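You operate a simulated robot arm through the tools that you are given. There is no shell and no other tool. Be economical: measure what you need, move in short steps, check, and stop when the job is done.

You are at the controls of a simulated two-armed robot. One attempt, no reset.

Task
Pick up the white bottle that says "Cleaner" from the left bench with one hand, pass it to the other hand and put it on the grey table. Set down upright: white bottle.

It is judged by the outcome, as a careful person would: the job done as asked, and still so three seconds after it is handed in. It fails if anything else is knocked over, pushed out of place, dropped, spilled or broken.

Robot
Two 7-joint arms with two-finger parallel grippers on one trunk, on a base that drives. Base frame: it is fixed to the floor where the robot stands at the start and does not move with it; the origin is under the middle of the robot, x ahead of it, y to its left, z up; the surface under the hand at the start is at about z = 750. Units: mm, rad, N and s.
The left shoulder is at the start at [124, 171, 1162], the right one opposite. With the tool pointing down near the work surface each hand reaches from about 100 to 880 mm from the robot's upright axis, wherever it stands, measured 20 degrees to its own side. Places, roughly: grey table [1000, 1800, 800]. Payload 4.4 kg a hand.
Tool frame (each hand has its own): the origin (TCP) lies between the finger pads and is the grasp point; the fingertips stand 23 mm ahead of it; z points along the fingers, y is the line along which they close. The gripper opens to 94 mm. The fingers are 38 mm wide and 10 mm thick; the gripper's body (54 by 96 mm) begins 39 mm behind the TCP.
Orientation is told as [roll, pitch, yaw] about the base's x, y, z axes, in that order, counted from this pose: with the fingers straight down and closing along the base's y, the tool's x points along the base's -x, its y along +y and its z along -z.

Tools
- The arms move only by the tool servo_tool. It takes "left_plan", "right_plan" or both (then of equal length, played together; a hand with none holds still); each is a list of rows, each an object (a shift or turn left out is 0, a gripper value left out holds the last) with "translation": the shift along the base's x, y, z in mm, a list of three; "rot": the turn, a rotation vector about the base's x, y, z in rad, a list of three; "gripper": the gripper command, from -1 (fully open) to 1 (shut), values between in proportion. In form: [{"translation": [x, y, z], "rot": [rx, ry, rz], "gripper": gripper}, ...]. A call has 1 to 10 rows; each row shifts and turns the commanded pose from where the row before left it. Each row takes 0.2 s and may step no farther than 50 mm and 0.15 rad from the row before; otherwise, or with a gripper value out of range, the whole call is refused. A pose out of reach is approached as far as the arm can. The call stops where the force on the tool passes 40 N (or 10 N more than at its start, if that is more) or the arm is blocked; 0.2 s more then pass. The fingers move at their own pace (about 72 mm/s each) and stop on an object; they squeeze with about 31 N. The grip force told is the motor's: it shows also when the fingers shut on nothing. Time passes only in rows, and 0.2 s behind the last, so rows that do not move let the fingers close. It gives the time, the measured TCP pose, the force on the tool (base axes), the opening and the grip force at its end, in the units of the frame above (readings bear some noise), with the torque about the TCP (base axes, N m) and any sound that the robot's microphone picked up.
- Cameras (640 x 400 px; columns grow to the right, rows downward): "scene" is now at [236.5, 13.6, 1295]; the picture's right is [0.15, -0.99, 0.00], its down [-0.65, -0.10, -0.76] and it looks along [0.75, 0.11, -0.65] (base axes); focal length 265 px, centre (320, 200). "left" rides on the left gripper at [86, -16, -74] in its tool frame; the picture's right is [0.18, 0.98, 0.00], its down [-0.58, 0.11, -0.81] and it looks along [-0.79, 0.15, 0.59] (tool axes); focal length 243 px, centre (320, 200). "right" rides on the right gripper at [86, 16, -74] in its tool frame; the picture's right is [-0.18, 0.98, 0.00], its down [-0.58, -0.11, -0.81] and it looks along [-0.79, -0.15, 0.59] (tool axes); focal length 243 px, centre (320, 200). There is no depth. A picture from a camera that has moved, and an enlarged one, comes with that camera's place and axes in the base frame and with its lens.
- grab_frame(camera): a new picture of that camera. It takes no simulated time.
- raise_lower(by): slides the trunk up (or, below 0, down) by that many mm; the arms and the scene camera ride with it, the base frame stays. It gives what a move gives, with no picture.
- roll_base(legs): drives the robot by 1 to 6 legs, each [ahead, left, turn to the left] in mm, mm and rad, along the robot's own axes; the way and the turn of a leg run together, so that a leg with both is an arc; at most 1500 mm and 3.142 rad a leg. The arms and the cameras ride along, it lands a little off, and it stops where it bumps. It gives what a move gives.
- head_to(pan, tilt): turns the head with the scene camera to pan (to the left, within 1.396 rad either way) and tilt (down, from -0.506 to 1.204), counted from straight ahead of the robot. It gives what a move gives.
- close_up(camera, box): a new picture of the part [left, top, right, bottom] of that camera's present view, enlarged. It takes no simulated time.
- hand_in(): hands the job in; it is judged then, once.

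Work in short steps. Places have to be worked out from the pictures, the camera data and where the tool is seen: move nearer, look again, correct. Check each grasp and each placing, and mend what went wrong. You have 120 turns and 100 pictures in all, those below and enlarged ones among them. Open the grippers and draw the arms clear of the work before you hand the job in, unless the task says otherwise; then end with one line.

The tools are called after "Emit:" as a command line: name --argument value ..., lists and objects as JSON in quotes. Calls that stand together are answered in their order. servo_tool: Moves the arms, as the interface text tells. Its arguments: {"type":"object","properties":{"left_plan":{"type":"array","items":{"type":"object","properties":{"translation":{"type":"array","items":{"type":"number"}},"rot":{"type":"array","items":{"type":"number"}},"gripper":{"type":"number"}}}},"right_plan":{"type":"array","items":{"type":"object","properties":{"translation":{"type":"array","items":{"type":"number"}},"rot":{"type":"array","items":{"type":"number"}},"gripper":{"type":"number"}}}}},"required":[]} The other tools are called the same way: raise_lower (by) slides the trunk up or down; roll_base (legs) drives the base; head_to (pan, tilt) turns the head that bears the scene camera; grab_frame (camera) takes a picture; close_up (camera, box) takes an enlarged picture of a part of a camera's view; hand_in () hands the job in.

At the start:

```text
clock: 0.0
left_eef_pos: [534.9, 343.9, 1005.8]
left_tcp_rot: [-0.001, 0.0, -0.001]
left_ft_force: [-0.2, 1.1, -0.7]
left_moment: [-0.02, -0.01, -0.01]
left_width: 94.1
left_grasp_force: 0.0
right_eef_pos: [451.2, -89.7, 1080.5]
right_tcp_rot: [0.001, 0.001, -0.002]
right_ft_force: [0.7, 0.3, 0.0]
right_moment: [-0.01, -0.02, 0.01]
right_width: 94.3
right_grasp_force: 0.1
trunk travel left (down, up): [-175.0, 213.0]
robot x, y, heading: [-2.2, -0.7, -0.002]
head pan, tilt: [0.15, 0.71]
```

scene: 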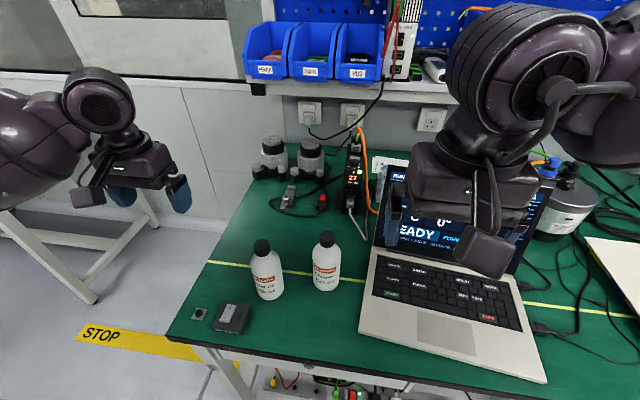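
right: 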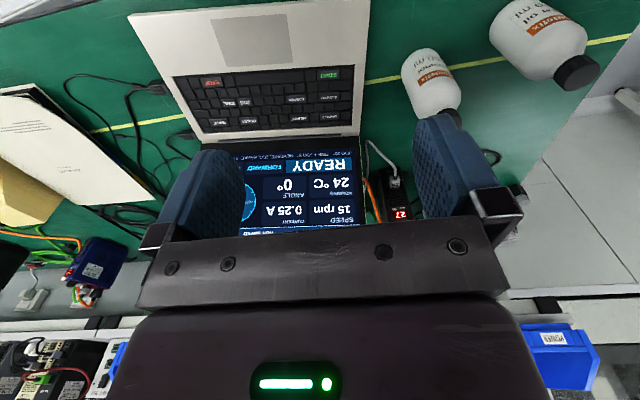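
left: 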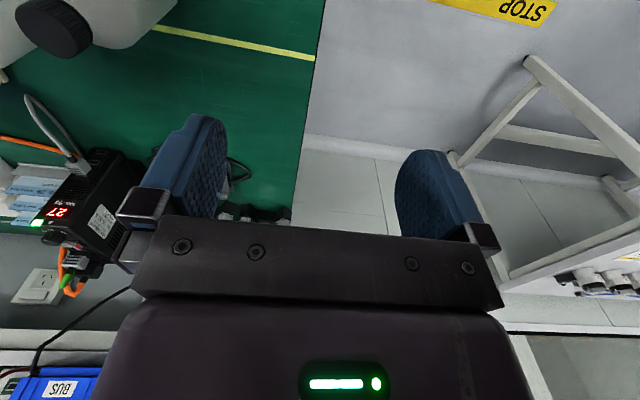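

Two white bottles stand on the green bench; I zoom in to read the labels.

Emit:
close_up --camera "scene" --box '[230, 220, 360, 310]'

Emit:
close_up --camera "right" --box '[390, 0, 610, 130]'

```text
4.44 times, centred on (295, 265) of scene
camera zoom: at [236.5, 13.6, 1295.0], right [0.15, -0.99, 0.0], down [-0.65, -0.1, -0.76], along [0.75, 0.11, -0.65], focal length 1179 px, centre (431, -89)
```

zoom: 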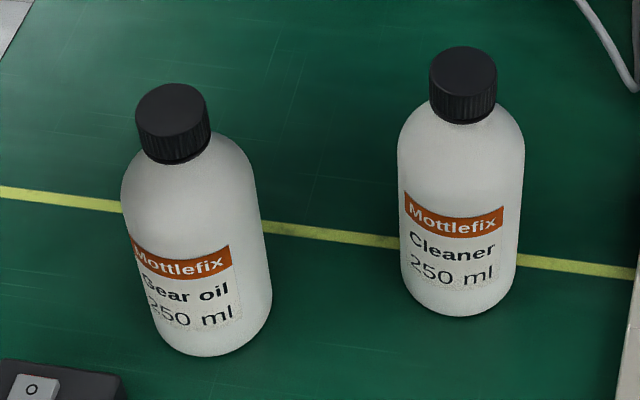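

```text
2.91 times, centred on (500, 65) of right
camera zoom: at [365.3, -72.6, 1156.5], right [0.18, 0.98, 0.0], down [0.58, -0.11, 0.81], along [0.79, -0.15, -0.59], focal length 706 px, centre (-204, 593)
```

zoom: 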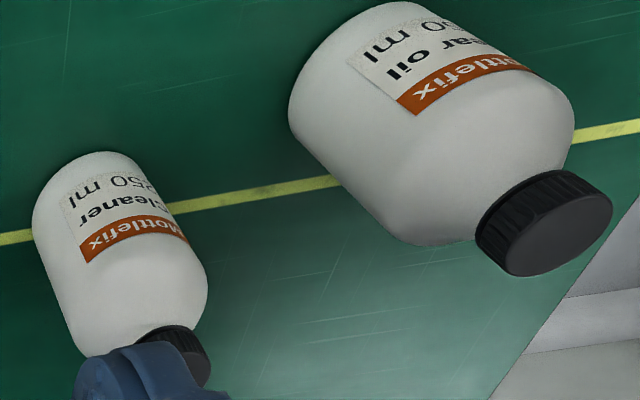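

The Cleaner bottle is the one nearer the laptop. I look around to confirm which bench is "left" and find the grey table.

Emit:
head_to --pan 1.2 --tilt 0.5

Emit:
grab_frame --camera "scene"

Emit:
head_to --pan -0.8 --tilt 0.5

Emit:
grab_frame --camera "scene"

Emit:
head_to --pan 0.15 --tilt 0.9

Emit:
grab_frame --camera "scene"

```text
clock: 1.3
left_eef_pos: [534.7, 344.8, 1005.2]
left_tcp_rot: [0.0, 0.001, -0.001]
left_ft_force: [0.6, 0.7, 0.4]
left_moment: [-0.02, -0.05, -0.01]
left_width: 94.0
left_grasp_force: 0.1
right_eef_pos: [450.5, -87.8, 1082.0]
right_tcp_rot: [0.0, 0.0, 0.0]
right_ft_force: [0.9, -0.1, 0.0]
right_moment: [0.0, 0.03, 0.02]
right_width: 94.2
right_grasp_force: 0.1
trunk travel left (down, up): [-175.0, 213.0]
robot x, y, heading: [-4.5, -2.6, 0.003]
head pan, tilt: [1.201, 0.499]
```

```text
94 pictures are left
camera scene: at [185.9, 85.8, 1313.6], right [0.93, -0.36, 0.0], down [-0.17, -0.45, -0.88], along [0.32, 0.82, -0.48], focal length 265 px, centre (320, 200)
```

scene: 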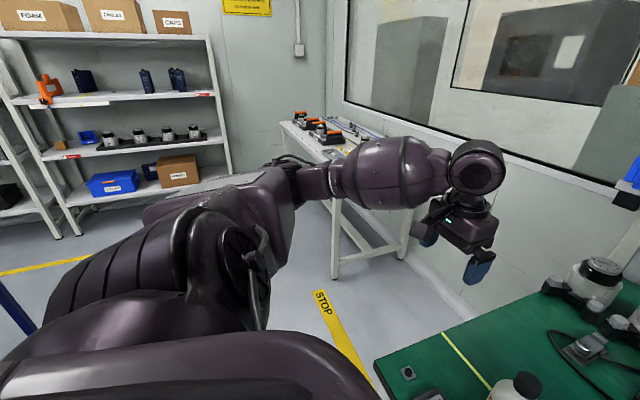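

```text
clock: 3.2
left_eef_pos: [533.6, 345.0, 1004.8]
left_tcp_rot: [0.0, 0.0, -0.001]
left_ft_force: [-0.5, -0.5, -0.9]
left_moment: [-0.01, 0.0, 0.0]
left_width: 94.0
left_grasp_force: 0.1
right_eef_pos: [451.1, -89.4, 1079.9]
right_tcp_rot: [0.001, -0.001, 0.0]
right_ft_force: [-1.1, 0.4, 0.8]
right_moment: [-0.02, -0.02, -0.01]
right_width: 93.9
right_grasp_force: 0.1
trunk travel left (down, up): [-175.0, 213.0]
robot x, y, heading: [2.7, -0.4, 0.001]
head pan, tilt: [-0.799, 0.499]
```

```text
93 pictures are left
camera scene: at [216.4, -64.2, 1313.6], right [-0.72, -0.7, 0.0], down [-0.33, 0.34, -0.88], along [0.61, -0.63, -0.48], focal length 265 px, centre (320, 200)
```

scene: 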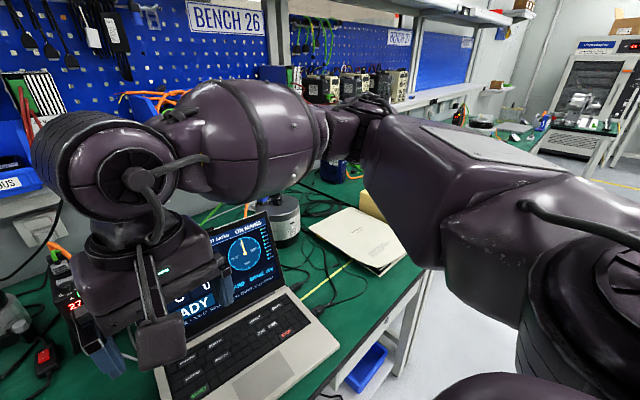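

```text
clock: 4.5
left_eef_pos: [535.0, 344.1, 1004.8]
left_tcp_rot: [-0.001, 0.001, 0.0]
left_ft_force: [0.8, 0.1, -0.1]
left_moment: [-0.03, 0.04, 0.02]
left_width: 93.8
left_grasp_force: 0.0
right_eef_pos: [451.1, -88.8, 1080.2]
right_tcp_rot: [0.0, 0.001, 0.0]
right_ft_force: [-0.4, 0.8, 0.6]
right_moment: [0.0, 0.03, 0.05]
right_width: 94.3
right_grasp_force: 0.0
trunk travel left (down, up): [-175.0, 213.0]
robot x, y, heading: [-3.6, 0.5, -0.003]
head pan, tilt: [0.15, 0.901]
```

```text
92 pictures are left
camera scene: at [227.6, 12.2, 1279.8], right [0.15, -0.99, 0.0], down [-0.77, -0.12, -0.62], along [0.61, 0.09, -0.78], focal length 265 px, centre (320, 200)
```

scene: 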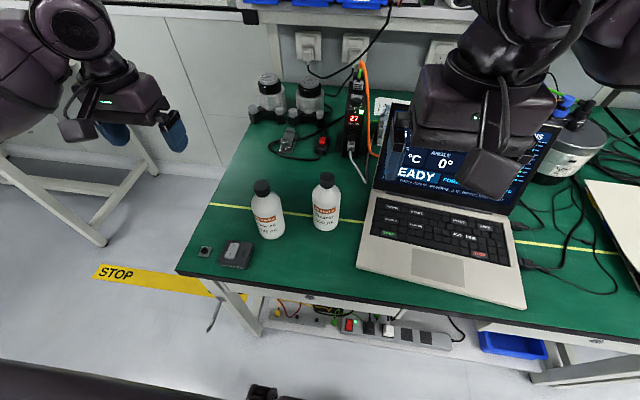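

Bench 26 in front is the left bench, and the grey table stands to the left. I put Cleaner at about (582, 50) with its cap top near z≈898. I'll take the cap from above with the left hand, so I yaw that hand −90° (closing along x) and move the right hand aside.

Emit:
servo_tool --left_plan '[{"rot": [0, 0, -0.15], "gripper": -1}, {"rot": [0, 0, -0.15]}, {"rot": [0, 0, -0.15]}, {"rot": [0, 0, -0.15]}, {"rot": [0, 0, -0.15]}, {"rot": [0, 0, -0.15]}, {"rot": [0, 0, -0.15]}, {"rot": [0, 0, -0.15]}, {"rot": [0, 0, -0.15]}, {"rot": [0, 0, -0.15]}]' --right_plan '[{"translation": [-10, -20, 0]}, {"translation": [-10, -20, 0]}, {"translation": [-10, -20, 0]}, {"translation": [-10, -20, 0]}, {"translation": [-10, -20, 0]}, {"translation": [0, -20, 0]}, {"translation": [0, -20, 0]}, {"translation": [0, -20, 0]}, {"translation": [0, -20, 0]}, {"translation": [0, 0, 0]}]'

```text
clock: 6.7
left_eef_pos: [533.4, 344.5, 1004.3]
left_tcp_rot: [0.0, -0.001, -1.503]
left_ft_force: [0.0, -0.1, -0.5]
left_moment: [0.02, 0.01, 0.0]
left_width: 93.9
left_grasp_force: 0.0
right_eef_pos: [417.4, -238.5, 1087.2]
right_tcp_rot: [0.001, -0.001, -0.001]
right_ft_force: [-0.5, 0.0, -0.5]
right_moment: [-0.03, 0.03, 0.03]
right_width: 94.0
right_grasp_force: 0.1
right hand out of reach, approached as far as the arm can: row 4, 5, 7
trunk travel left (down, up): [-175.0, 213.0]
robot x, y, heading: [0.1, 1.6, -0.002]
head pan, tilt: [0.15, 0.901]
```

The yaw worked. Next I move the left hand to above the bottle, still well above the caps.

Emit:
servo_tool --left_plan '[{"translation": [6, -36, 2]}, {"translation": [6, -36, 2]}, {"translation": [6, -36, 2]}, {"translation": [6, -36, 2]}, {"translation": [6, -36, 2]}, {"translation": [6, -36, 2]}, {"translation": [6, -36, 2]}, {"translation": [6, -36, 2]}, {}]'

Emit:
grab_frame --camera "left"

Emit:
grab_frame --camera "scene"

```text
clock: 8.7
left_eef_pos: [582.8, 56.7, 1019.6]
left_tcp_rot: [0.0, 0.002, -1.5]
left_ft_force: [0.5, -0.1, -1.0]
left_moment: [-0.03, 0.0, -0.01]
left_width: 94.1
left_grasp_force: 0.1
right_eef_pos: [418.9, -238.9, 1086.8]
right_tcp_rot: [0.0, -0.001, 0.001]
right_ft_force: [0.4, 0.6, 0.6]
right_moment: [0.0, 0.02, -0.02]
right_width: 94.1
right_grasp_force: 0.1
trunk travel left (down, up): [-175.0, 213.0]
robot x, y, heading: [0.7, 0.8, 0.001]
head pan, tilt: [0.15, 0.901]
```

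```text
91 pictures are left
camera left: at [559.5, 140.1, 1095.9], right [0.97, 0.25, 0.0], down [0.15, -0.57, 0.81], along [0.21, -0.78, -0.59], focal length 243 px, centre (320, 200)
```

left: 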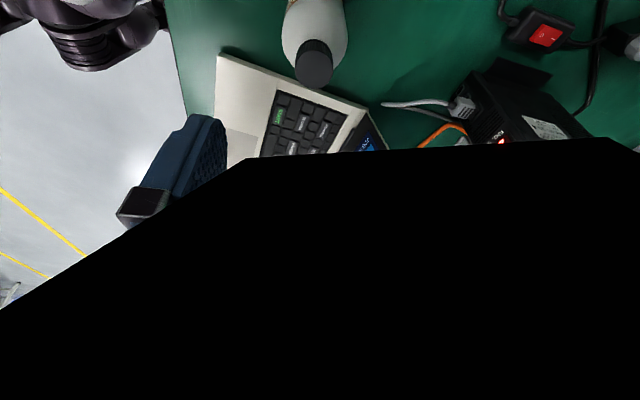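

```text
90 pictures are left
camera scene: at [227.5, 12.7, 1279.8], right [0.15, -0.99, 0.0], down [-0.77, -0.12, -0.62], along [0.61, 0.09, -0.78], focal length 265 px, centre (320, 200)
```

scene: 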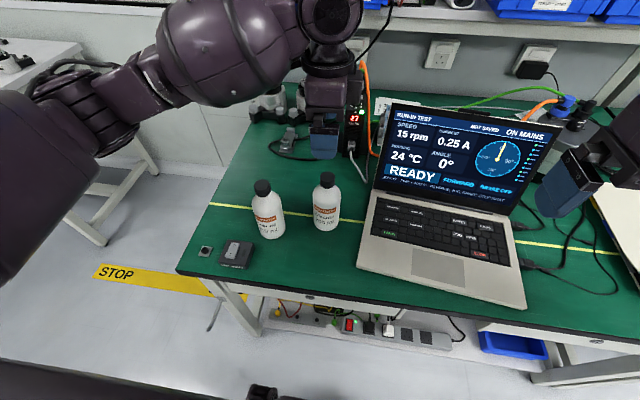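

The cameras agree on the cap at about (579, 48), top near z 898. I align and descend partway.

Emit:
servo_tool --left_plan '[{"translation": [-4, -9, -10]}, {"translation": [0, 0, -20]}, {"translation": [0, 0, -20]}, {"translation": [0, 0, -18]}, {}]'

Emit:
grab_frame --camera "left"

Emit:
close_up --camera "scene" --box '[240, 110, 400, 250]'

```text
clock: 9.9
left_eef_pos: [576.9, 47.0, 953.8]
left_tcp_rot: [0.0, 0.0, -1.498]
left_ft_force: [-0.4, -1.1, 0.2]
left_moment: [-0.01, 0.01, 0.01]
left_width: 93.8
left_grasp_force: 0.1
right_eef_pos: [417.9, -239.3, 1087.1]
right_tcp_rot: [0.001, 0.001, -0.001]
right_ft_force: [-0.5, 0.3, 0.0]
right_moment: [-0.03, 0.02, -0.01]
right_width: 93.9
right_grasp_force: 0.2
trunk travel left (down, up): [-175.0, 213.0]
robot x, y, heading: [-1.2, -1.9, -0.001]
head pan, tilt: [0.15, 0.901]
```

```text
89 pictures are left
camera left: at [554.5, 132.1, 1028.8], right [0.97, 0.25, 0.0], down [0.15, -0.57, 0.81], along [0.2, -0.78, -0.59], focal length 243 px, centre (320, 200)
```

left: 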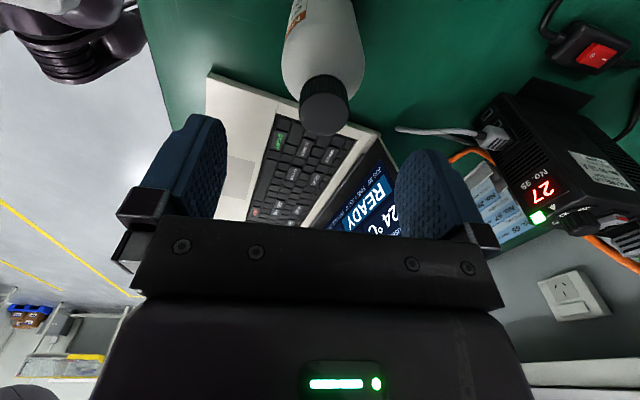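

```text
2.86 times, centred on (320, 180) of scene
camera zoom: at [227.4, 12.2, 1279.9], right [0.15, -0.99, 0.0], down [-0.77, -0.12, -0.62], along [0.61, 0.09, -0.78], focal length 758 px, centre (320, 257)
```

zoom: 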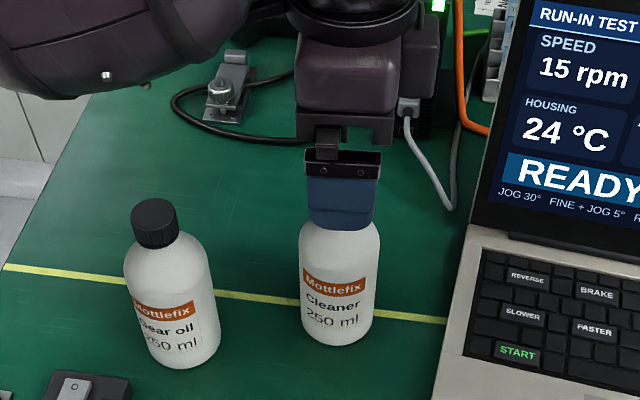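

Cap centred at about (578, 47) between the fingers. I descend to TCP z ≈ 889, putting the pads on the cap above the shoulder.

Emit:
servo_tool --left_plan '[{"translation": [1, 0, -16]}, {"translation": [0, 0, -16]}, {"translation": [0, 0, -16]}, {"translation": [0, 0, -16]}, {}]'

Emit:
close_up --camera "scene" --box '[240, 110, 400, 250]'

Emit:
grab_frame --camera "left"

```text
clock: 11.1
left_eef_pos: [579.1, 47.2, 890.7]
left_tcp_rot: [-0.001, 0.0, -1.501]
left_ft_force: [0.3, -0.2, 0.2]
left_moment: [0.02, 0.02, 0.03]
left_width: 93.9
left_grasp_force: 0.1
right_eef_pos: [417.3, -238.7, 1087.1]
right_tcp_rot: [0.0, 0.0, 0.001]
right_ft_force: [0.4, 0.7, -0.6]
right_moment: [-0.01, 0.0, 0.01]
right_width: 94.1
right_grasp_force: 0.0
trunk travel left (down, up): [-175.0, 213.0]
robot x, y, heading: [-2.9, 1.0, -0.0]
head pan, tilt: [0.15, 0.901]
```

```text
2.86 times, centred on (320, 180) of scene
camera zoom: at [227.4, 12.3, 1279.8], right [0.15, -0.99, 0.0], down [-0.77, -0.12, -0.62], along [0.61, 0.09, -0.78], focal length 758 px, centre (320, 257)
```

zoom: 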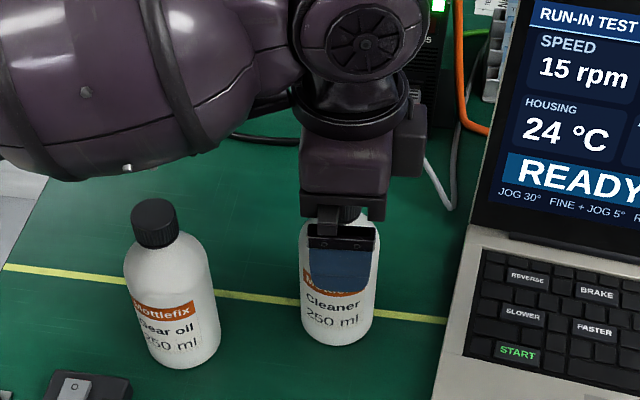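

```text
86 pictures are left
camera left: at [555.7, 131.7, 964.5], right [0.97, 0.25, 0.0], down [0.15, -0.57, 0.81], along [0.2, -0.78, -0.59], focal length 243 px, centre (320, 200)
```

left: 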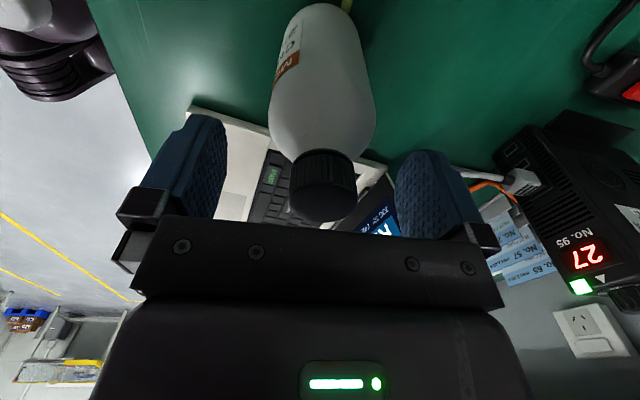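

The cap looks only about 22 mm tall (≈878–900), so the fingertips would meet the shoulder. I raise 10 mm before closing.

Emit:
servo_tool --left_plan '[{"translation": [0, 0, 10]}, {"gripper": 0.0}, {"gripper": 0.4}, {"gripper": 1}, {}, {}, {}]'

Emit:
grab_frame --camera "left"

```text
clock: 12.7
left_eef_pos: [579.4, 46.6, 899.8]
left_tcp_rot: [0.0, 0.002, -1.501]
left_ft_force: [-0.5, -1.0, 1.2]
left_moment: [-0.12, 0.01, 0.05]
left_width: 29.0
left_grasp_force: 30.1
right_eef_pos: [419.3, -237.7, 1087.2]
right_tcp_rot: [0.001, -0.001, -0.002]
right_ft_force: [0.9, 0.5, -0.1]
right_moment: [-0.01, -0.01, -0.01]
right_width: 93.9
right_grasp_force: 0.0
trunk travel left (down, up): [-175.0, 213.0]
robot x, y, heading: [1.7, 0.3, -0.001]
head pan, tilt: [0.15, 0.901]
```

```text
85 pictures are left
camera left: at [555.7, 131.5, 974.8], right [0.97, 0.25, 0.0], down [0.15, -0.57, 0.81], along [0.2, -0.78, -0.59], focal length 243 px, centre (320, 200)
```

left: 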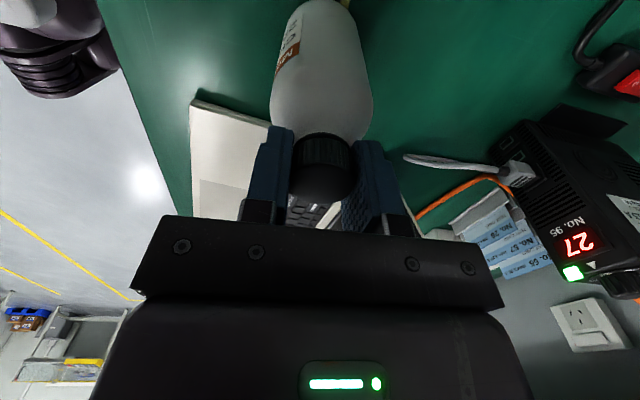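

Cap gripped (29 mm, 30 N). I lift straight up.

Emit:
servo_tool --left_plan '[{"translation": [0, 0, 15]}, {"translation": [0, 0, 25]}, {"translation": [0, 0, 30]}, {"translation": [0, 0, 30]}, {"translation": [0, 0, 30]}, {"translation": [0, 0, 30]}, {"translation": [0, 0, 20]}, {}]'

Emit:
grab_frame --camera "scene"

```text
clock: 14.5
left_eef_pos: [580.6, 47.3, 1079.5]
left_tcp_rot: [-0.001, -0.001, -1.498]
left_ft_force: [0.7, 0.9, -2.8]
left_moment: [-0.03, 0.0, 0.0]
left_width: 29.0
left_grasp_force: 31.2
right_eef_pos: [418.4, -239.2, 1085.7]
right_tcp_rot: [0.001, 0.0, 0.0]
right_ft_force: [0.0, -0.6, -0.2]
right_moment: [-0.02, 0.02, -0.01]
right_width: 94.1
right_grasp_force: 0.1
trunk travel left (down, up): [-175.0, 213.0]
robot x, y, heading: [4.4, -2.3, -0.001]
head pan, tilt: [0.15, 0.901]
```

```text
84 pictures are left
camera scene: at [228.1, 12.4, 1279.6], right [0.15, -0.99, 0.0], down [-0.78, -0.12, -0.62], along [0.61, 0.09, -0.78], focal length 265 px, centre (320, 200)
```

scene: 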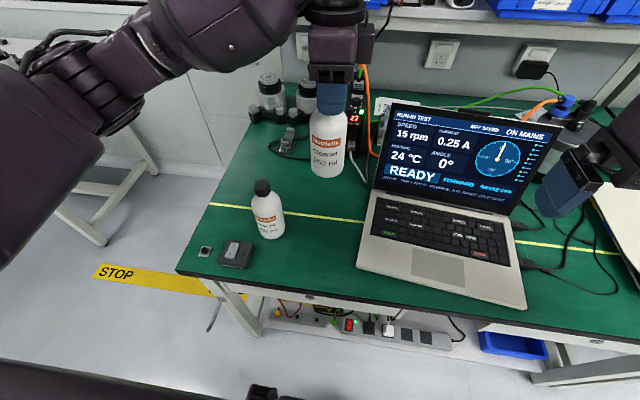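

The bottle is lifted cleanly. I back the robot away from the bench for the handover in free space.

Emit:
roll_base --legs '[[-400, 0, 0]]'

Emit:
head_to --pan 0.0 --tilt 0.5

Emit:
grab_frame --camera "scene"

```text
clock: 17.0
left_eef_pos: [172.6, 47.2, 1078.9]
left_tcp_rot: [0.001, 0.002, -1.501]
left_ft_force: [0.5, -0.1, -2.6]
left_moment: [-0.01, -0.01, 0.0]
left_width: 28.9
left_grasp_force: 31.3
right_eef_pos: [9.3, -239.5, 1087.0]
right_tcp_rot: [0.0, 0.0, 0.0]
right_ft_force: [0.7, 0.2, 0.5]
right_moment: [0.01, -0.03, 0.02]
right_width: 93.9
right_grasp_force: 0.1
trunk travel left (down, up): [-175.0, 213.0]
robot x, y, heading: [-409.8, 0.6, -0.003]
head pan, tilt: [0.15, 0.901]
```

```text
clock: 17.9
left_eef_pos: [173.4, 46.0, 1078.5]
left_tcp_rot: [0.0, 0.002, -1.499]
left_ft_force: [0.4, -0.3, -2.3]
left_moment: [-0.02, -0.01, 0.03]
left_width: 29.0
left_grasp_force: 31.3
right_eef_pos: [10.7, -240.4, 1087.3]
right_tcp_rot: [0.001, 0.001, -0.001]
right_ft_force: [-0.1, 0.1, -0.2]
right_moment: [-0.03, 0.05, 0.0]
right_width: 94.3
right_grasp_force: 0.0
trunk travel left (down, up): [-175.0, 213.0]
robot x, y, heading: [-408.4, -1.0, -0.003]
head pan, tilt: [0.0, 0.499]
```

```text
83 pictures are left
camera scene: at [-163.6, 1.0, 1313.5], right [0.0, -1.0, 0.0], down [-0.48, 0.0, -0.88], along [0.88, 0.0, -0.48], focal length 265 px, centre (320, 200)
```

scene: 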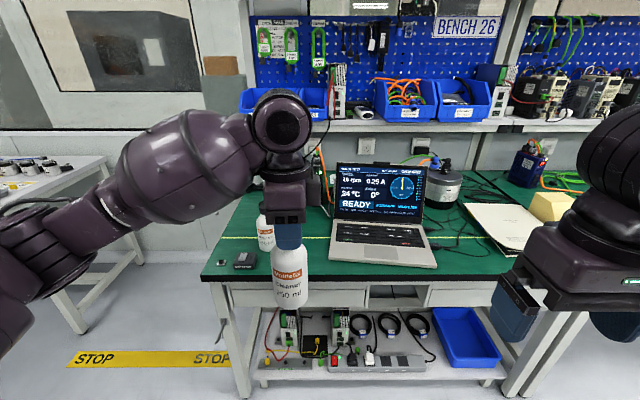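

Bottle hangs upright. I move the left hand further forward for room, while pitching the right hand 45° (fingers forward-down) for a grip on the body.

Emit:
servo_tool --left_plan '[{"translation": [15, -4.7, 0]}, {"translation": [15, -4.7, 0]}, {"translation": [15, -4.7, 0]}, {"translation": [15, -4.7, 0]}, {"translation": [15, -4.7, 0]}, {"translation": [15, -4.7, 0]}, {"translation": [15, -4.7, 0]}, {"translation": [15, -4.7, 0]}, {"translation": [15, -4.7, 0]}, {"translation": [15, -4.7, 0]}]' --right_plan '[{"translation": [20, 0, 0]}, {"translation": [20, 0, 0]}, {"translation": [20, 0, 0]}, {"translation": [20, 0, 0], "rot": [0, -0.131, 0]}, {"translation": [20, 0, 0], "rot": [0, -0.131, 0]}, {"translation": [10, 0, 0], "rot": [0, -0.131, 0]}, {"translation": [10, 0, 0], "rot": [0, -0.131, 0]}, {"rot": [0, -0.131, 0]}, {"rot": [0, -0.131, 0]}, {}]'

Emit:
servo_tool --right_plan '[{"translation": [10, 20, 5], "rot": [0, 0, 0.131]}, {"translation": [10, 20, 5], "rot": [0, 0, 0.131]}, {"translation": [10, 20, 5], "rot": [0, 0, 0.131]}, {"translation": [0, 20, 0], "rot": [0, 0, 0.131]}, {}]'

Emit:
grab_frame --camera "scene"

Emit:
grab_frame --camera "right"

```text
clock: 20.1
left_eef_pos: [323.5, -1.9, 1080.8]
left_tcp_rot: [0.001, 0.0, -1.501]
left_ft_force: [-0.4, -0.4, -3.0]
left_moment: [0.01, -0.01, 0.04]
left_width: 29.2
left_grasp_force: 31.2
right_eef_pos: [133.5, -229.6, 1090.7]
right_tcp_rot: [-0.018, -0.785, 0.048]
right_ft_force: [-0.6, -0.1, 0.3]
right_moment: [-0.01, -0.04, 0.02]
right_width: 93.9
right_grasp_force: 0.1
right hand out of reach, approached as far as the arm can: row 9
trunk travel left (down, up): [-175.0, 213.0]
robot x, y, heading: [-408.8, -3.4, -0.002]
head pan, tilt: [0.0, 0.499]
```

```text
clock: 21.3
left_eef_pos: [323.4, -0.5, 1079.2]
left_tcp_rot: [0.001, -0.001, -1.5]
left_ft_force: [-0.6, -0.5, -2.8]
left_moment: [0.02, 0.0, 0.01]
left_width: 28.9
left_grasp_force: 30.5
right_eef_pos: [159.9, -159.6, 1100.9]
right_tcp_rot: [0.001, -0.786, 0.522]
right_ft_force: [-0.2, 0.9, 0.1]
right_moment: [-0.02, 0.01, 0.0]
right_width: 94.0
right_grasp_force: 0.0
trunk travel left (down, up): [-175.0, 213.0]
robot x, y, heading: [-404.5, 1.7, 0.0]
head pan, tilt: [0.0, 0.499]
```

```text
82 pictures are left
camera scene: at [-163.5, 0.8, 1313.6], right [0.0, -1.0, 0.0], down [-0.48, 0.0, -0.88], along [0.88, 0.0, -0.48], focal length 265 px, centre (320, 200)
```

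scene: 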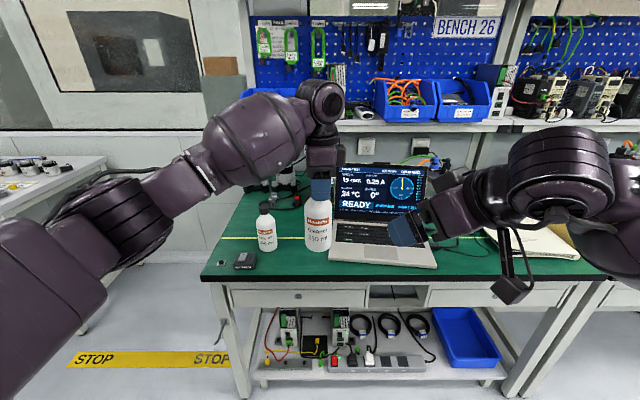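

```text
81 pictures are left
camera right: at [54.8, -201.5, 1093.5], right [-0.38, 0.92, 0.13], down [-0.08, -0.18, 0.98], along [0.92, 0.36, 0.14], focal length 243 px, centre (320, 200)
```

right: 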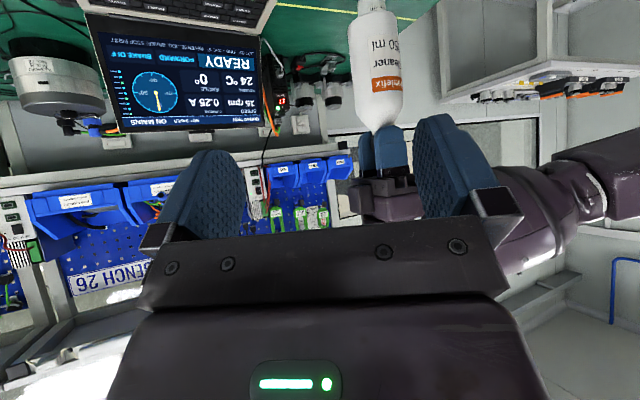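

Bottle still upright; right hand pitched as wanted. I move it to a pre-grasp point on the line towards the bottle's body, 160 mm back.

Emit:
servo_tool --right_plan '[{"translation": [13, 21, 0]}, {"translation": [13, 21, 0]}, {"translation": [13, 21, 0]}, {"translation": [13, 20, 0]}, {"translation": [13, 20, 2]}, {}]'

Emit:
grab_frame --camera "right"

Emit:
grab_frame --camera "scene"

```text
clock: 22.7
left_eef_pos: [324.6, -2.9, 1079.9]
left_tcp_rot: [-0.001, 0.0, -1.501]
left_ft_force: [-0.4, -0.6, -2.7]
left_moment: [0.02, 0.0, -0.01]
left_width: 29.0
left_grasp_force: 31.4
right_eef_pos: [224.0, -54.9, 1102.5]
right_tcp_rot: [0.0, -0.786, 0.519]
right_ft_force: [-0.8, -0.5, 0.2]
right_moment: [-0.01, 0.03, 0.01]
right_width: 94.1
right_grasp_force: 0.1
trunk travel left (down, up): [-175.0, 213.0]
robot x, y, heading: [-403.6, 2.0, -0.006]
head pan, tilt: [0.0, 0.499]
```

```text
80 pictures are left
camera right: at [118.6, -98.2, 1094.8], right [-0.38, 0.92, 0.13], down [-0.08, -0.18, 0.98], along [0.92, 0.36, 0.14], focal length 243 px, centre (320, 200)
```

right: 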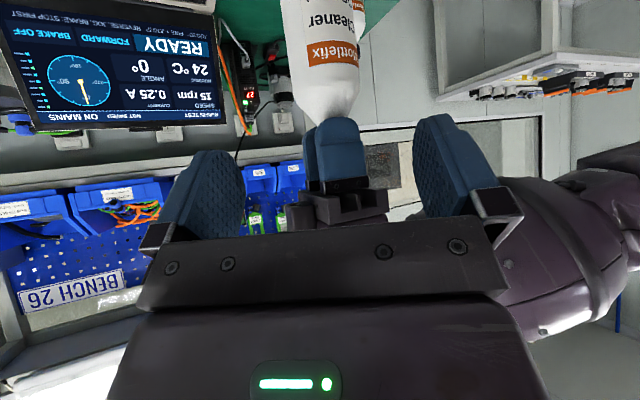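

```text
79 pictures are left
camera scene: at [-163.7, 0.6, 1313.7], right [0.0, -1.0, 0.0], down [-0.48, 0.0, -0.88], along [0.88, 0.0, -0.48], focal length 265 px, centre (320, 200)
```

scene: 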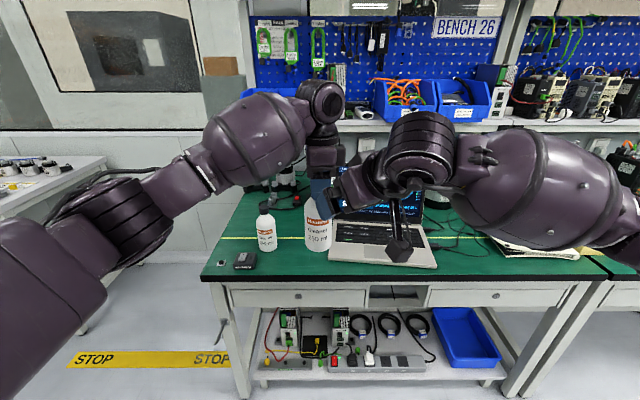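

The bottle is centred between the right fingers. I advance along the finger direction in two stages.

Emit:
servo_tool --right_plan '[{"translation": [12, 6.5, -13.5]}, {"translation": [12, 6.5, -13.5]}, {"translation": [12, 6.5, -13.5]}, {"translation": [12, 6.5, -13.5]}, {"translation": [12, 6.5, -13.5]}, {}]'

Emit:
grab_frame --camera "right"

Emit:
close_up --camera "scene" --box '[240, 80, 480, 270]'

Emit:
grab_frame --camera "left"

```text
clock: 24.1
left_eef_pos: [323.0, -1.4, 1079.4]
left_tcp_rot: [-0.001, 0.0, -1.5]
left_ft_force: [-0.1, 0.2, -2.5]
left_moment: [0.01, 0.01, -0.02]
left_width: 28.9
left_grasp_force: 30.9
right_eef_pos: [285.2, -23.2, 1036.0]
right_tcp_rot: [0.003, -0.788, 0.524]
right_ft_force: [0.1, 0.0, -0.6]
right_moment: [0.01, 0.01, 0.01]
right_width: 93.8
right_grasp_force: 0.1
trunk travel left (down, up): [-175.0, 213.0]
robot x, y, heading: [-408.1, -2.5, -0.007]
head pan, tilt: [0.0, 0.499]
```

```text
78 pictures are left
camera right: at [180.0, -65.8, 1028.8], right [-0.38, 0.92, 0.13], down [-0.08, -0.18, 0.98], along [0.92, 0.36, 0.14], focal length 243 px, centre (320, 200)
```

right: 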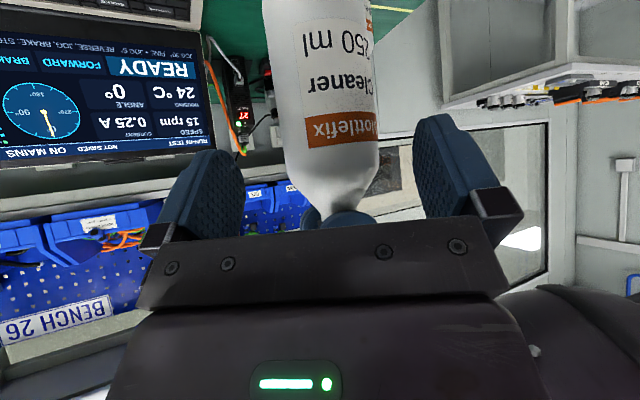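

```text
2.11 times, centred on (360, 175) of scene
camera zoom: at [-163.8, 0.8, 1313.7], right [0.0, -1.0, 0.0], down [-0.48, 0.0, -0.88], along [0.88, 0.0, -0.48], focal length 558 px, centre (236, 253)
```

zoom: 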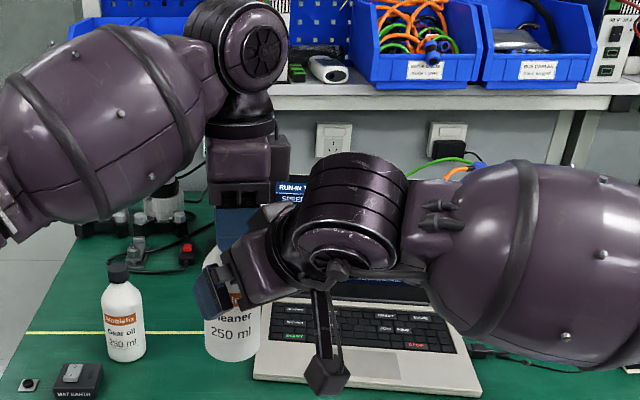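

```text
76 pictures are left
camera left: at [300.1, 83.8, 1154.9], right [0.97, 0.25, 0.0], down [0.15, -0.57, 0.81], along [0.2, -0.78, -0.59], focal length 243 px, centre (320, 200)
```

left: 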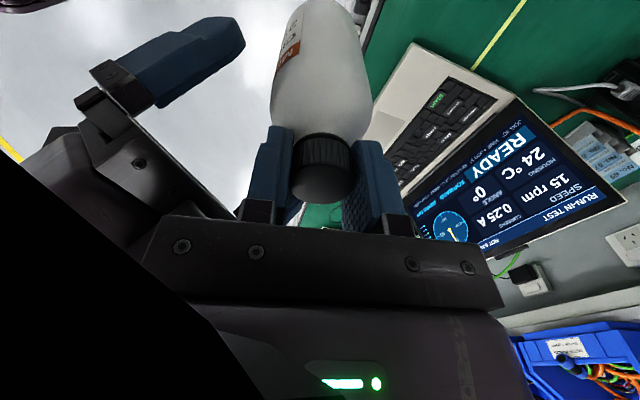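

At 45° the palm would touch the bottle shoulder, so I flatten the hand by another 15° (30° below horizontal). I'll aim slightly behind the bottle's axis at z≈1002.

Emit:
servo_tool --right_plan '[{"rot": [0.0655, -0.1135, 0]}, {"rot": [0.0655, -0.1135, 0]}, {"translation": [6, 4, -11]}, {"translation": [8, 4, -11]}, {}]'

Emit:
grab_frame --camera "right"

Emit:
grab_frame --camera "left"

```text
clock: 25.3
left_eef_pos: [324.0, -0.8, 1080.5]
left_tcp_rot: [-0.001, 0.0, -1.5]
left_ft_force: [-0.2, -0.2, -3.3]
left_moment: [-0.03, -0.01, 0.0]
left_width: 29.1
left_grasp_force: 30.8
right_eef_pos: [298.6, -16.0, 1013.9]
right_tcp_rot: [0.003, -1.049, 0.519]
right_ft_force: [0.1, -0.1, -0.3]
right_moment: [0.03, -0.02, 0.02]
right_width: 94.3
right_grasp_force: 0.0
trunk travel left (down, up): [-175.0, 213.0]
robot x, y, heading: [-407.1, 3.3, -0.001]
head pan, tilt: [0.0, 0.499]
```

```text
75 pictures are left
camera right: at [198.7, -55.7, 977.3], right [-0.41, 0.9, 0.16], down [-0.3, -0.3, 0.91], along [0.86, 0.32, 0.39], focal length 243 px, centre (320, 200)
```

right: 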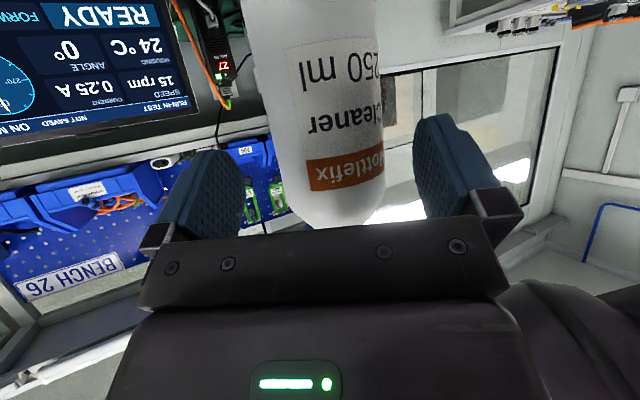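

```text
74 pictures are left
camera left: at [300.2, 83.9, 1154.8], right [0.97, 0.25, 0.0], down [0.15, -0.57, 0.81], along [0.2, -0.78, -0.59], focal length 243 px, centre (320, 200)
```

left: 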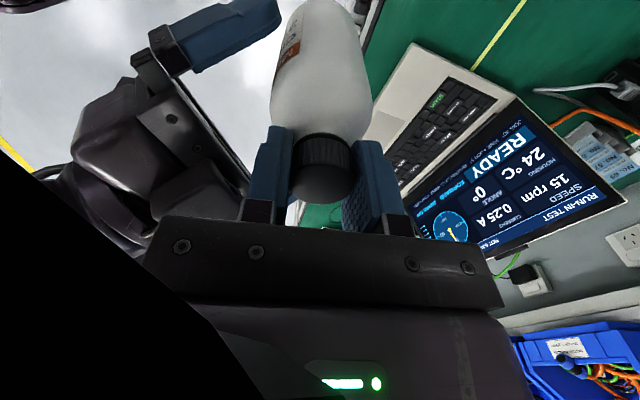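

Clear on all sides. Final advance, then I close the right gripper on the body.

Emit:
servo_tool --right_plan '[{"translation": [7, 4, -4]}, {"translation": [6, 4, -4]}, {"translation": [6, 3, -4]}, {}]'

Emit:
servo_tool --right_plan '[{"gripper": -0.2}, {"gripper": 0.1}, {"gripper": 0.4}, {"gripper": 1}, {}, {}]'

Emit:
grab_frame --camera "right"

Emit:
grab_frame --camera "left"

```text
clock: 26.1
left_eef_pos: [327.7, 4.7, 1077.0]
left_tcp_rot: [0.005, 0.004, -1.486]
left_ft_force: [5.9, 1.9, -1.3]
left_moment: [0.01, -0.03, 0.06]
left_width: 28.8
left_grasp_force: 30.8
right_eef_pos: [316.0, -3.0, 1003.3]
right_tcp_rot: [0.003, -1.053, 0.525]
right_ft_force: [-5.2, -1.3, -1.1]
right_moment: [0.13, -0.38, -0.03]
right_width: 94.1
right_grasp_force: 0.1
trunk travel left (down, up): [-175.0, 213.0]
robot x, y, heading: [-407.9, -1.2, 0.001]
head pan, tilt: [0.0, 0.499]
stopped in row 4 (left hand): the force on the tool passed its limit at 44 N (the readings are from after the stop); the commanded pose is now the measured one
```

```text
clock: 27.5
left_eef_pos: [328.1, 3.5, 1079.3]
left_tcp_rot: [0.005, 0.003, -1.487]
left_ft_force: [29.9, -6.0, 0.5]
left_moment: [0.32, -0.52, 0.07]
left_width: 28.9
left_grasp_force: 30.4
right_eef_pos: [316.3, -2.9, 1003.0]
right_tcp_rot: [0.006, -1.053, 0.529]
right_ft_force: [-29.9, 6.6, 0.0]
right_moment: [-0.76, -1.6, 0.18]
right_width: 59.2
right_grasp_force: 31.2
trunk travel left (down, up): [-175.0, 213.0]
robot x, y, heading: [-407.8, -2.9, -0.003]
head pan, tilt: [0.0, 0.499]
```

```text
73 pictures are left
camera right: at [215.9, -42.8, 967.1], right [-0.42, 0.89, 0.16], down [-0.3, -0.3, 0.9], along [0.86, 0.33, 0.39], focal length 243 px, centre (320, 200)
```

right: 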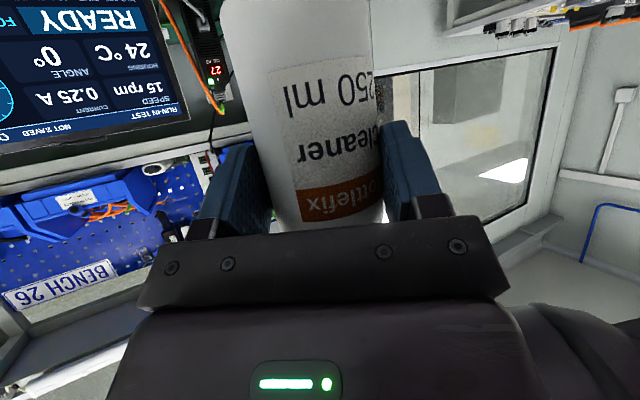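

```text
72 pictures are left
camera left: at [302.5, 88.0, 1153.4], right [0.96, 0.27, 0.01], down [0.15, -0.57, 0.8], along [0.22, -0.77, -0.59], focal length 243 px, centre (320, 200)
```

left: 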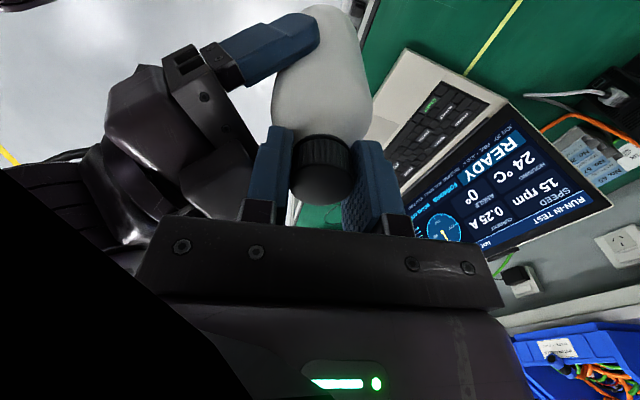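

Right grip holds the body (59 mm, 31 N), but the hands push on each other by ~30 N along x. I ease the right hand back a few mm before releasing the cap.

Emit:
servo_tool --right_plan '[{"translation": [-2, 0.5, 0]}, {}]'

```text
clock: 28.1
left_eef_pos: [326.9, 3.1, 1078.4]
left_tcp_rot: [0.005, 0.002, -1.491]
left_ft_force: [12.6, -10.1, 3.0]
left_moment: [-0.16, -0.32, 0.07]
left_width: 29.1
left_grasp_force: 31.0
right_eef_pos: [314.0, -2.4, 1003.1]
right_tcp_rot: [0.005, -1.049, 0.524]
right_ft_force: [-12.2, 11.4, -2.3]
right_moment: [-0.68, -0.55, 0.14]
right_width: 59.4
right_grasp_force: 31.4
trunk travel left (down, up): [-175.0, 213.0]
robot x, y, heading: [-408.4, 3.4, -0.002]
head pan, tilt: [0.0, 0.499]
```

Emit:
servo_tool --right_plan '[{"translation": [-1.5, -1.2, 0.3]}, {}]'

```text
clock: 28.7
left_eef_pos: [325.9, 1.8, 1078.4]
left_tcp_rot: [0.002, 0.0, -1.492]
left_ft_force: [-6.6, -20.2, 5.9]
left_moment: [-0.38, 0.22, 0.26]
left_width: 28.7
left_grasp_force: 30.9
right_eef_pos: [314.0, -5.0, 1004.6]
right_tcp_rot: [0.005, -1.053, 0.525]
right_ft_force: [6.5, 19.5, -7.3]
right_moment: [-1.11, 0.43, -0.03]
right_width: 59.1
right_grasp_force: 31.0
trunk travel left (down, up): [-175.0, 213.0]
robot x, y, heading: [-408.6, -1.4, -0.003]
head pan, tilt: [0.0, 0.499]
```

I overcorrected in y; I nudge back, then check the reading before releasing.

Emit:
servo_tool --right_plan '[{"translation": [-0.2, 1.6, -0.6]}, {}]'

```text
clock: 29.3
left_eef_pos: [327.8, 3.1, 1077.5]
left_tcp_rot: [0.003, 0.006, -1.487]
left_ft_force: [-9.9, -14.9, 3.9]
left_moment: [-0.14, 0.5, 0.27]
left_width: 28.9
left_grasp_force: 31.2
right_eef_pos: [313.3, -3.2, 1004.8]
right_tcp_rot: [0.003, -1.053, 0.525]
right_ft_force: [12.0, 15.6, -4.5]
right_moment: [-1.05, 0.4, -0.12]
right_width: 58.9
right_grasp_force: 30.9
trunk travel left (down, up): [-175.0, 213.0]
robot x, y, heading: [-409.7, 0.7, 0.0]
head pan, tilt: [0.0, 0.499]
```

Residual is modest. I open the left gripper partly (≈50 mm) and check what the bottle does.

Emit:
servo_tool --left_plan '[{"gripper": 0.3}, {"gripper": 0.0}, {}, {}]'

Emit:
grab_frame --camera "left"

Emit:
grab_frame --camera "right"

```text
clock: 30.3
left_eef_pos: [328.3, 5.4, 1077.7]
left_tcp_rot: [0.004, 0.007, -1.483]
left_ft_force: [14.6, 19.2, -4.6]
left_moment: [0.27, -0.3, -0.25]
left_width: 39.5
left_grasp_force: 0.1
right_eef_pos: [313.4, -3.7, 1004.4]
right_tcp_rot: [0.004, -1.051, 0.525]
right_ft_force: [-15.2, -19.4, 3.4]
right_moment: [1.24, -0.87, 0.11]
right_width: 58.8
right_grasp_force: 31.5
trunk travel left (down, up): [-175.0, 213.0]
robot x, y, heading: [-409.1, 1.4, 0.003]
head pan, tilt: [0.0, 0.499]
```

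```text
71 pictures are left
camera left: at [302.8, 89.5, 1152.9], right [0.96, 0.27, 0.01], down [0.16, -0.58, 0.8], along [0.22, -0.77, -0.6], focal length 243 px, centre (320, 200)
```

left: 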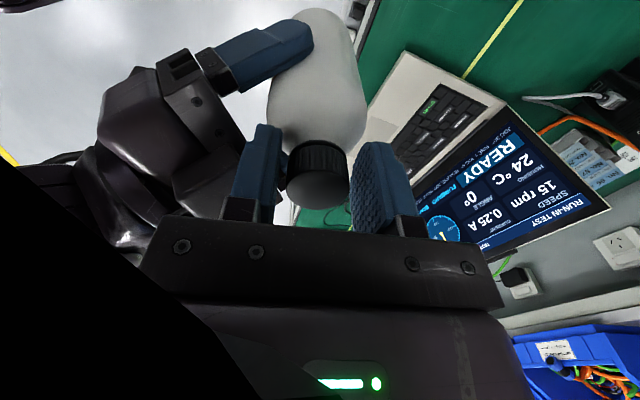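

```text
70 pictures are left
camera right: at [212.9, -43.4, 967.2], right [-0.42, 0.9, 0.16], down [-0.3, -0.3, 0.9], along [0.86, 0.33, 0.39], focal length 243 px, centre (320, 200)
```

right: 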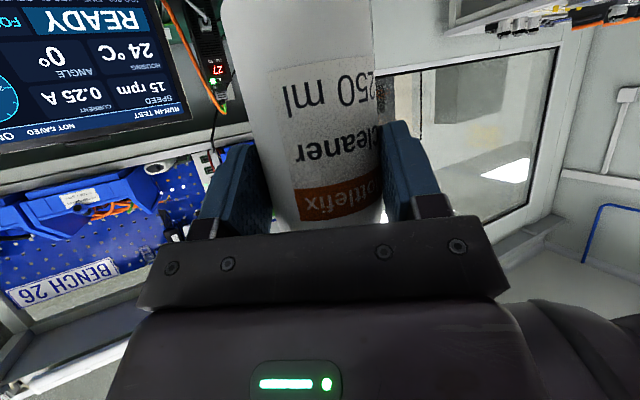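

The left fingers opened to 39 mm and now seem pressed outward against the right palm rather than holding the cap. I narrow them slightly to relieve contact and lift slowly.

Emit:
servo_tool --left_plan '[{"gripper": 0.25}, {}]'

Emit:
close_up --camera "scene" --box '[240, 80, 480, 270]'

Emit:
close_up --camera "left" --box '[150, 40, 450, 260]'

```text
clock: 30.9
left_eef_pos: [327.3, 2.8, 1079.0]
left_tcp_rot: [0.004, 0.003, -1.489]
left_ft_force: [2.8, 10.4, -1.7]
left_moment: [0.14, -0.09, -0.21]
left_width: 33.4
left_grasp_force: 0.0
right_eef_pos: [312.0, -2.8, 1004.4]
right_tcp_rot: [0.005, -1.052, 0.524]
right_ft_force: [-3.0, -9.4, 0.6]
right_moment: [0.62, -0.11, 0.09]
right_width: 58.6
right_grasp_force: 30.9
trunk travel left (down, up): [-175.0, 213.0]
robot x, y, heading: [-408.6, -0.0, -0.003]
head pan, tilt: [0.0, 0.499]
```

```text
2.11 times, centred on (360, 175) of scene
camera zoom: at [-163.5, 0.9, 1313.6], right [0.0, -1.0, 0.0], down [-0.48, 0.0, -0.88], along [0.88, 0.0, -0.48], focal length 558 px, centre (236, 253)
```

zoom: 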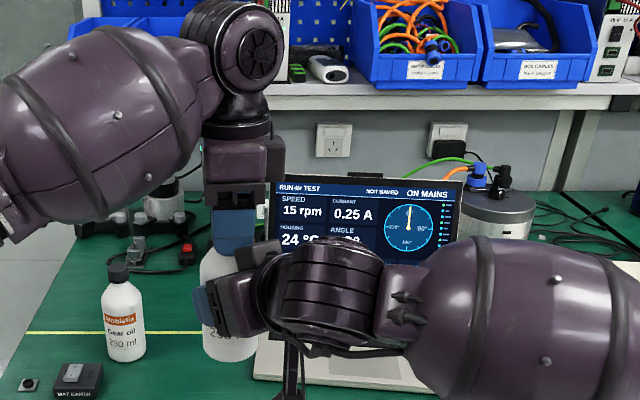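

```text
1.82 times, centred on (300, 150) of left
camera zoom: at [302.1, 87.4, 1153.4], right [0.96, 0.26, 0.0], down [0.15, -0.57, 0.8], along [0.22, -0.78, -0.59], focal length 441 px, centre (356, 291)
```

zoom: 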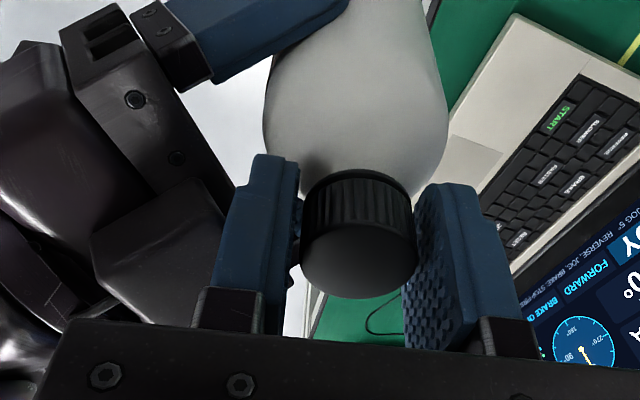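

Contact nearly gone and the bottle stays firmly in the right hand. I lift the left hand straight up off the cap.

Emit:
servo_tool --left_plan '[{"translation": [0, 0, 6]}, {"translation": [0, 0, 10]}, {"translation": [0, 0, 15]}, {"translation": [0, 0, 20]}, {"translation": [0, 5, 25]}, {"translation": [0, 10, 25]}, {}]'

Emit:
grab_frame --camera "scene"

Emit:
grab_frame --camera "left"

```text
clock: 32.5
left_eef_pos: [328.9, 20.8, 1178.2]
left_tcp_rot: [0.002, 0.005, -1.489]
left_ft_force: [0.1, -0.1, -0.3]
left_moment: [0.0, 0.04, 0.01]
left_width: 35.4
left_grasp_force: 0.0
right_eef_pos: [312.0, -1.7, 1003.0]
right_tcp_rot: [0.006, -1.05, 0.524]
right_ft_force: [-0.2, 0.3, -0.2]
right_moment: [-0.04, 0.02, 0.02]
right_width: 58.5
right_grasp_force: 31.3
trunk travel left (down, up): [-175.0, 213.0]
robot x, y, heading: [-407.8, 1.2, -0.001]
head pan, tilt: [0.0, 0.499]
```

```text
67 pictures are left
camera scene: at [-162.9, 0.8, 1313.3], right [0.0, -1.0, 0.0], down [-0.48, 0.0, -0.88], along [0.88, 0.0, -0.48], focal length 265 px, centre (320, 200)
```

scene: 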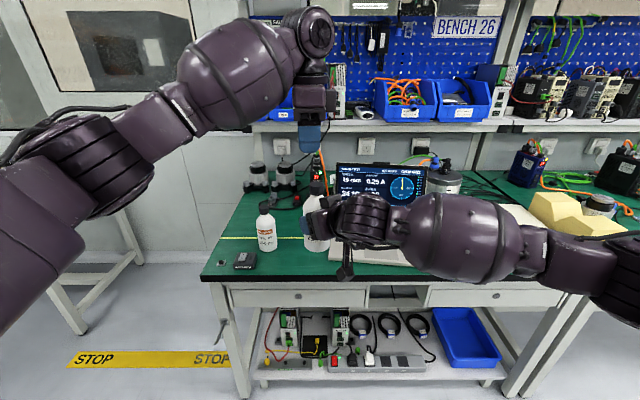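

```text
66 pictures are left
camera left: at [303.8, 103.9, 1253.7], right [0.96, 0.26, 0.0], down [0.15, -0.57, 0.8], along [0.21, -0.77, -0.59], focal length 243 px, centre (320, 200)
```

left: 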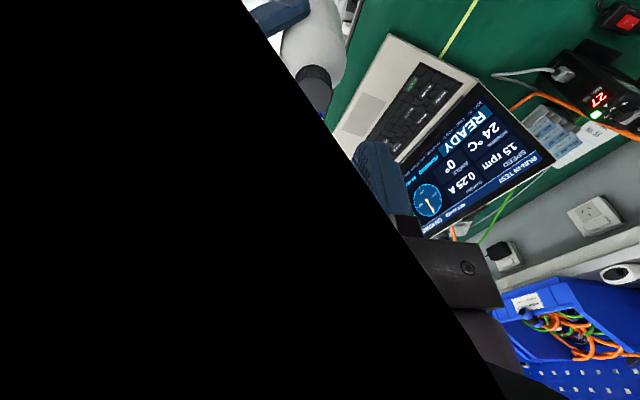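

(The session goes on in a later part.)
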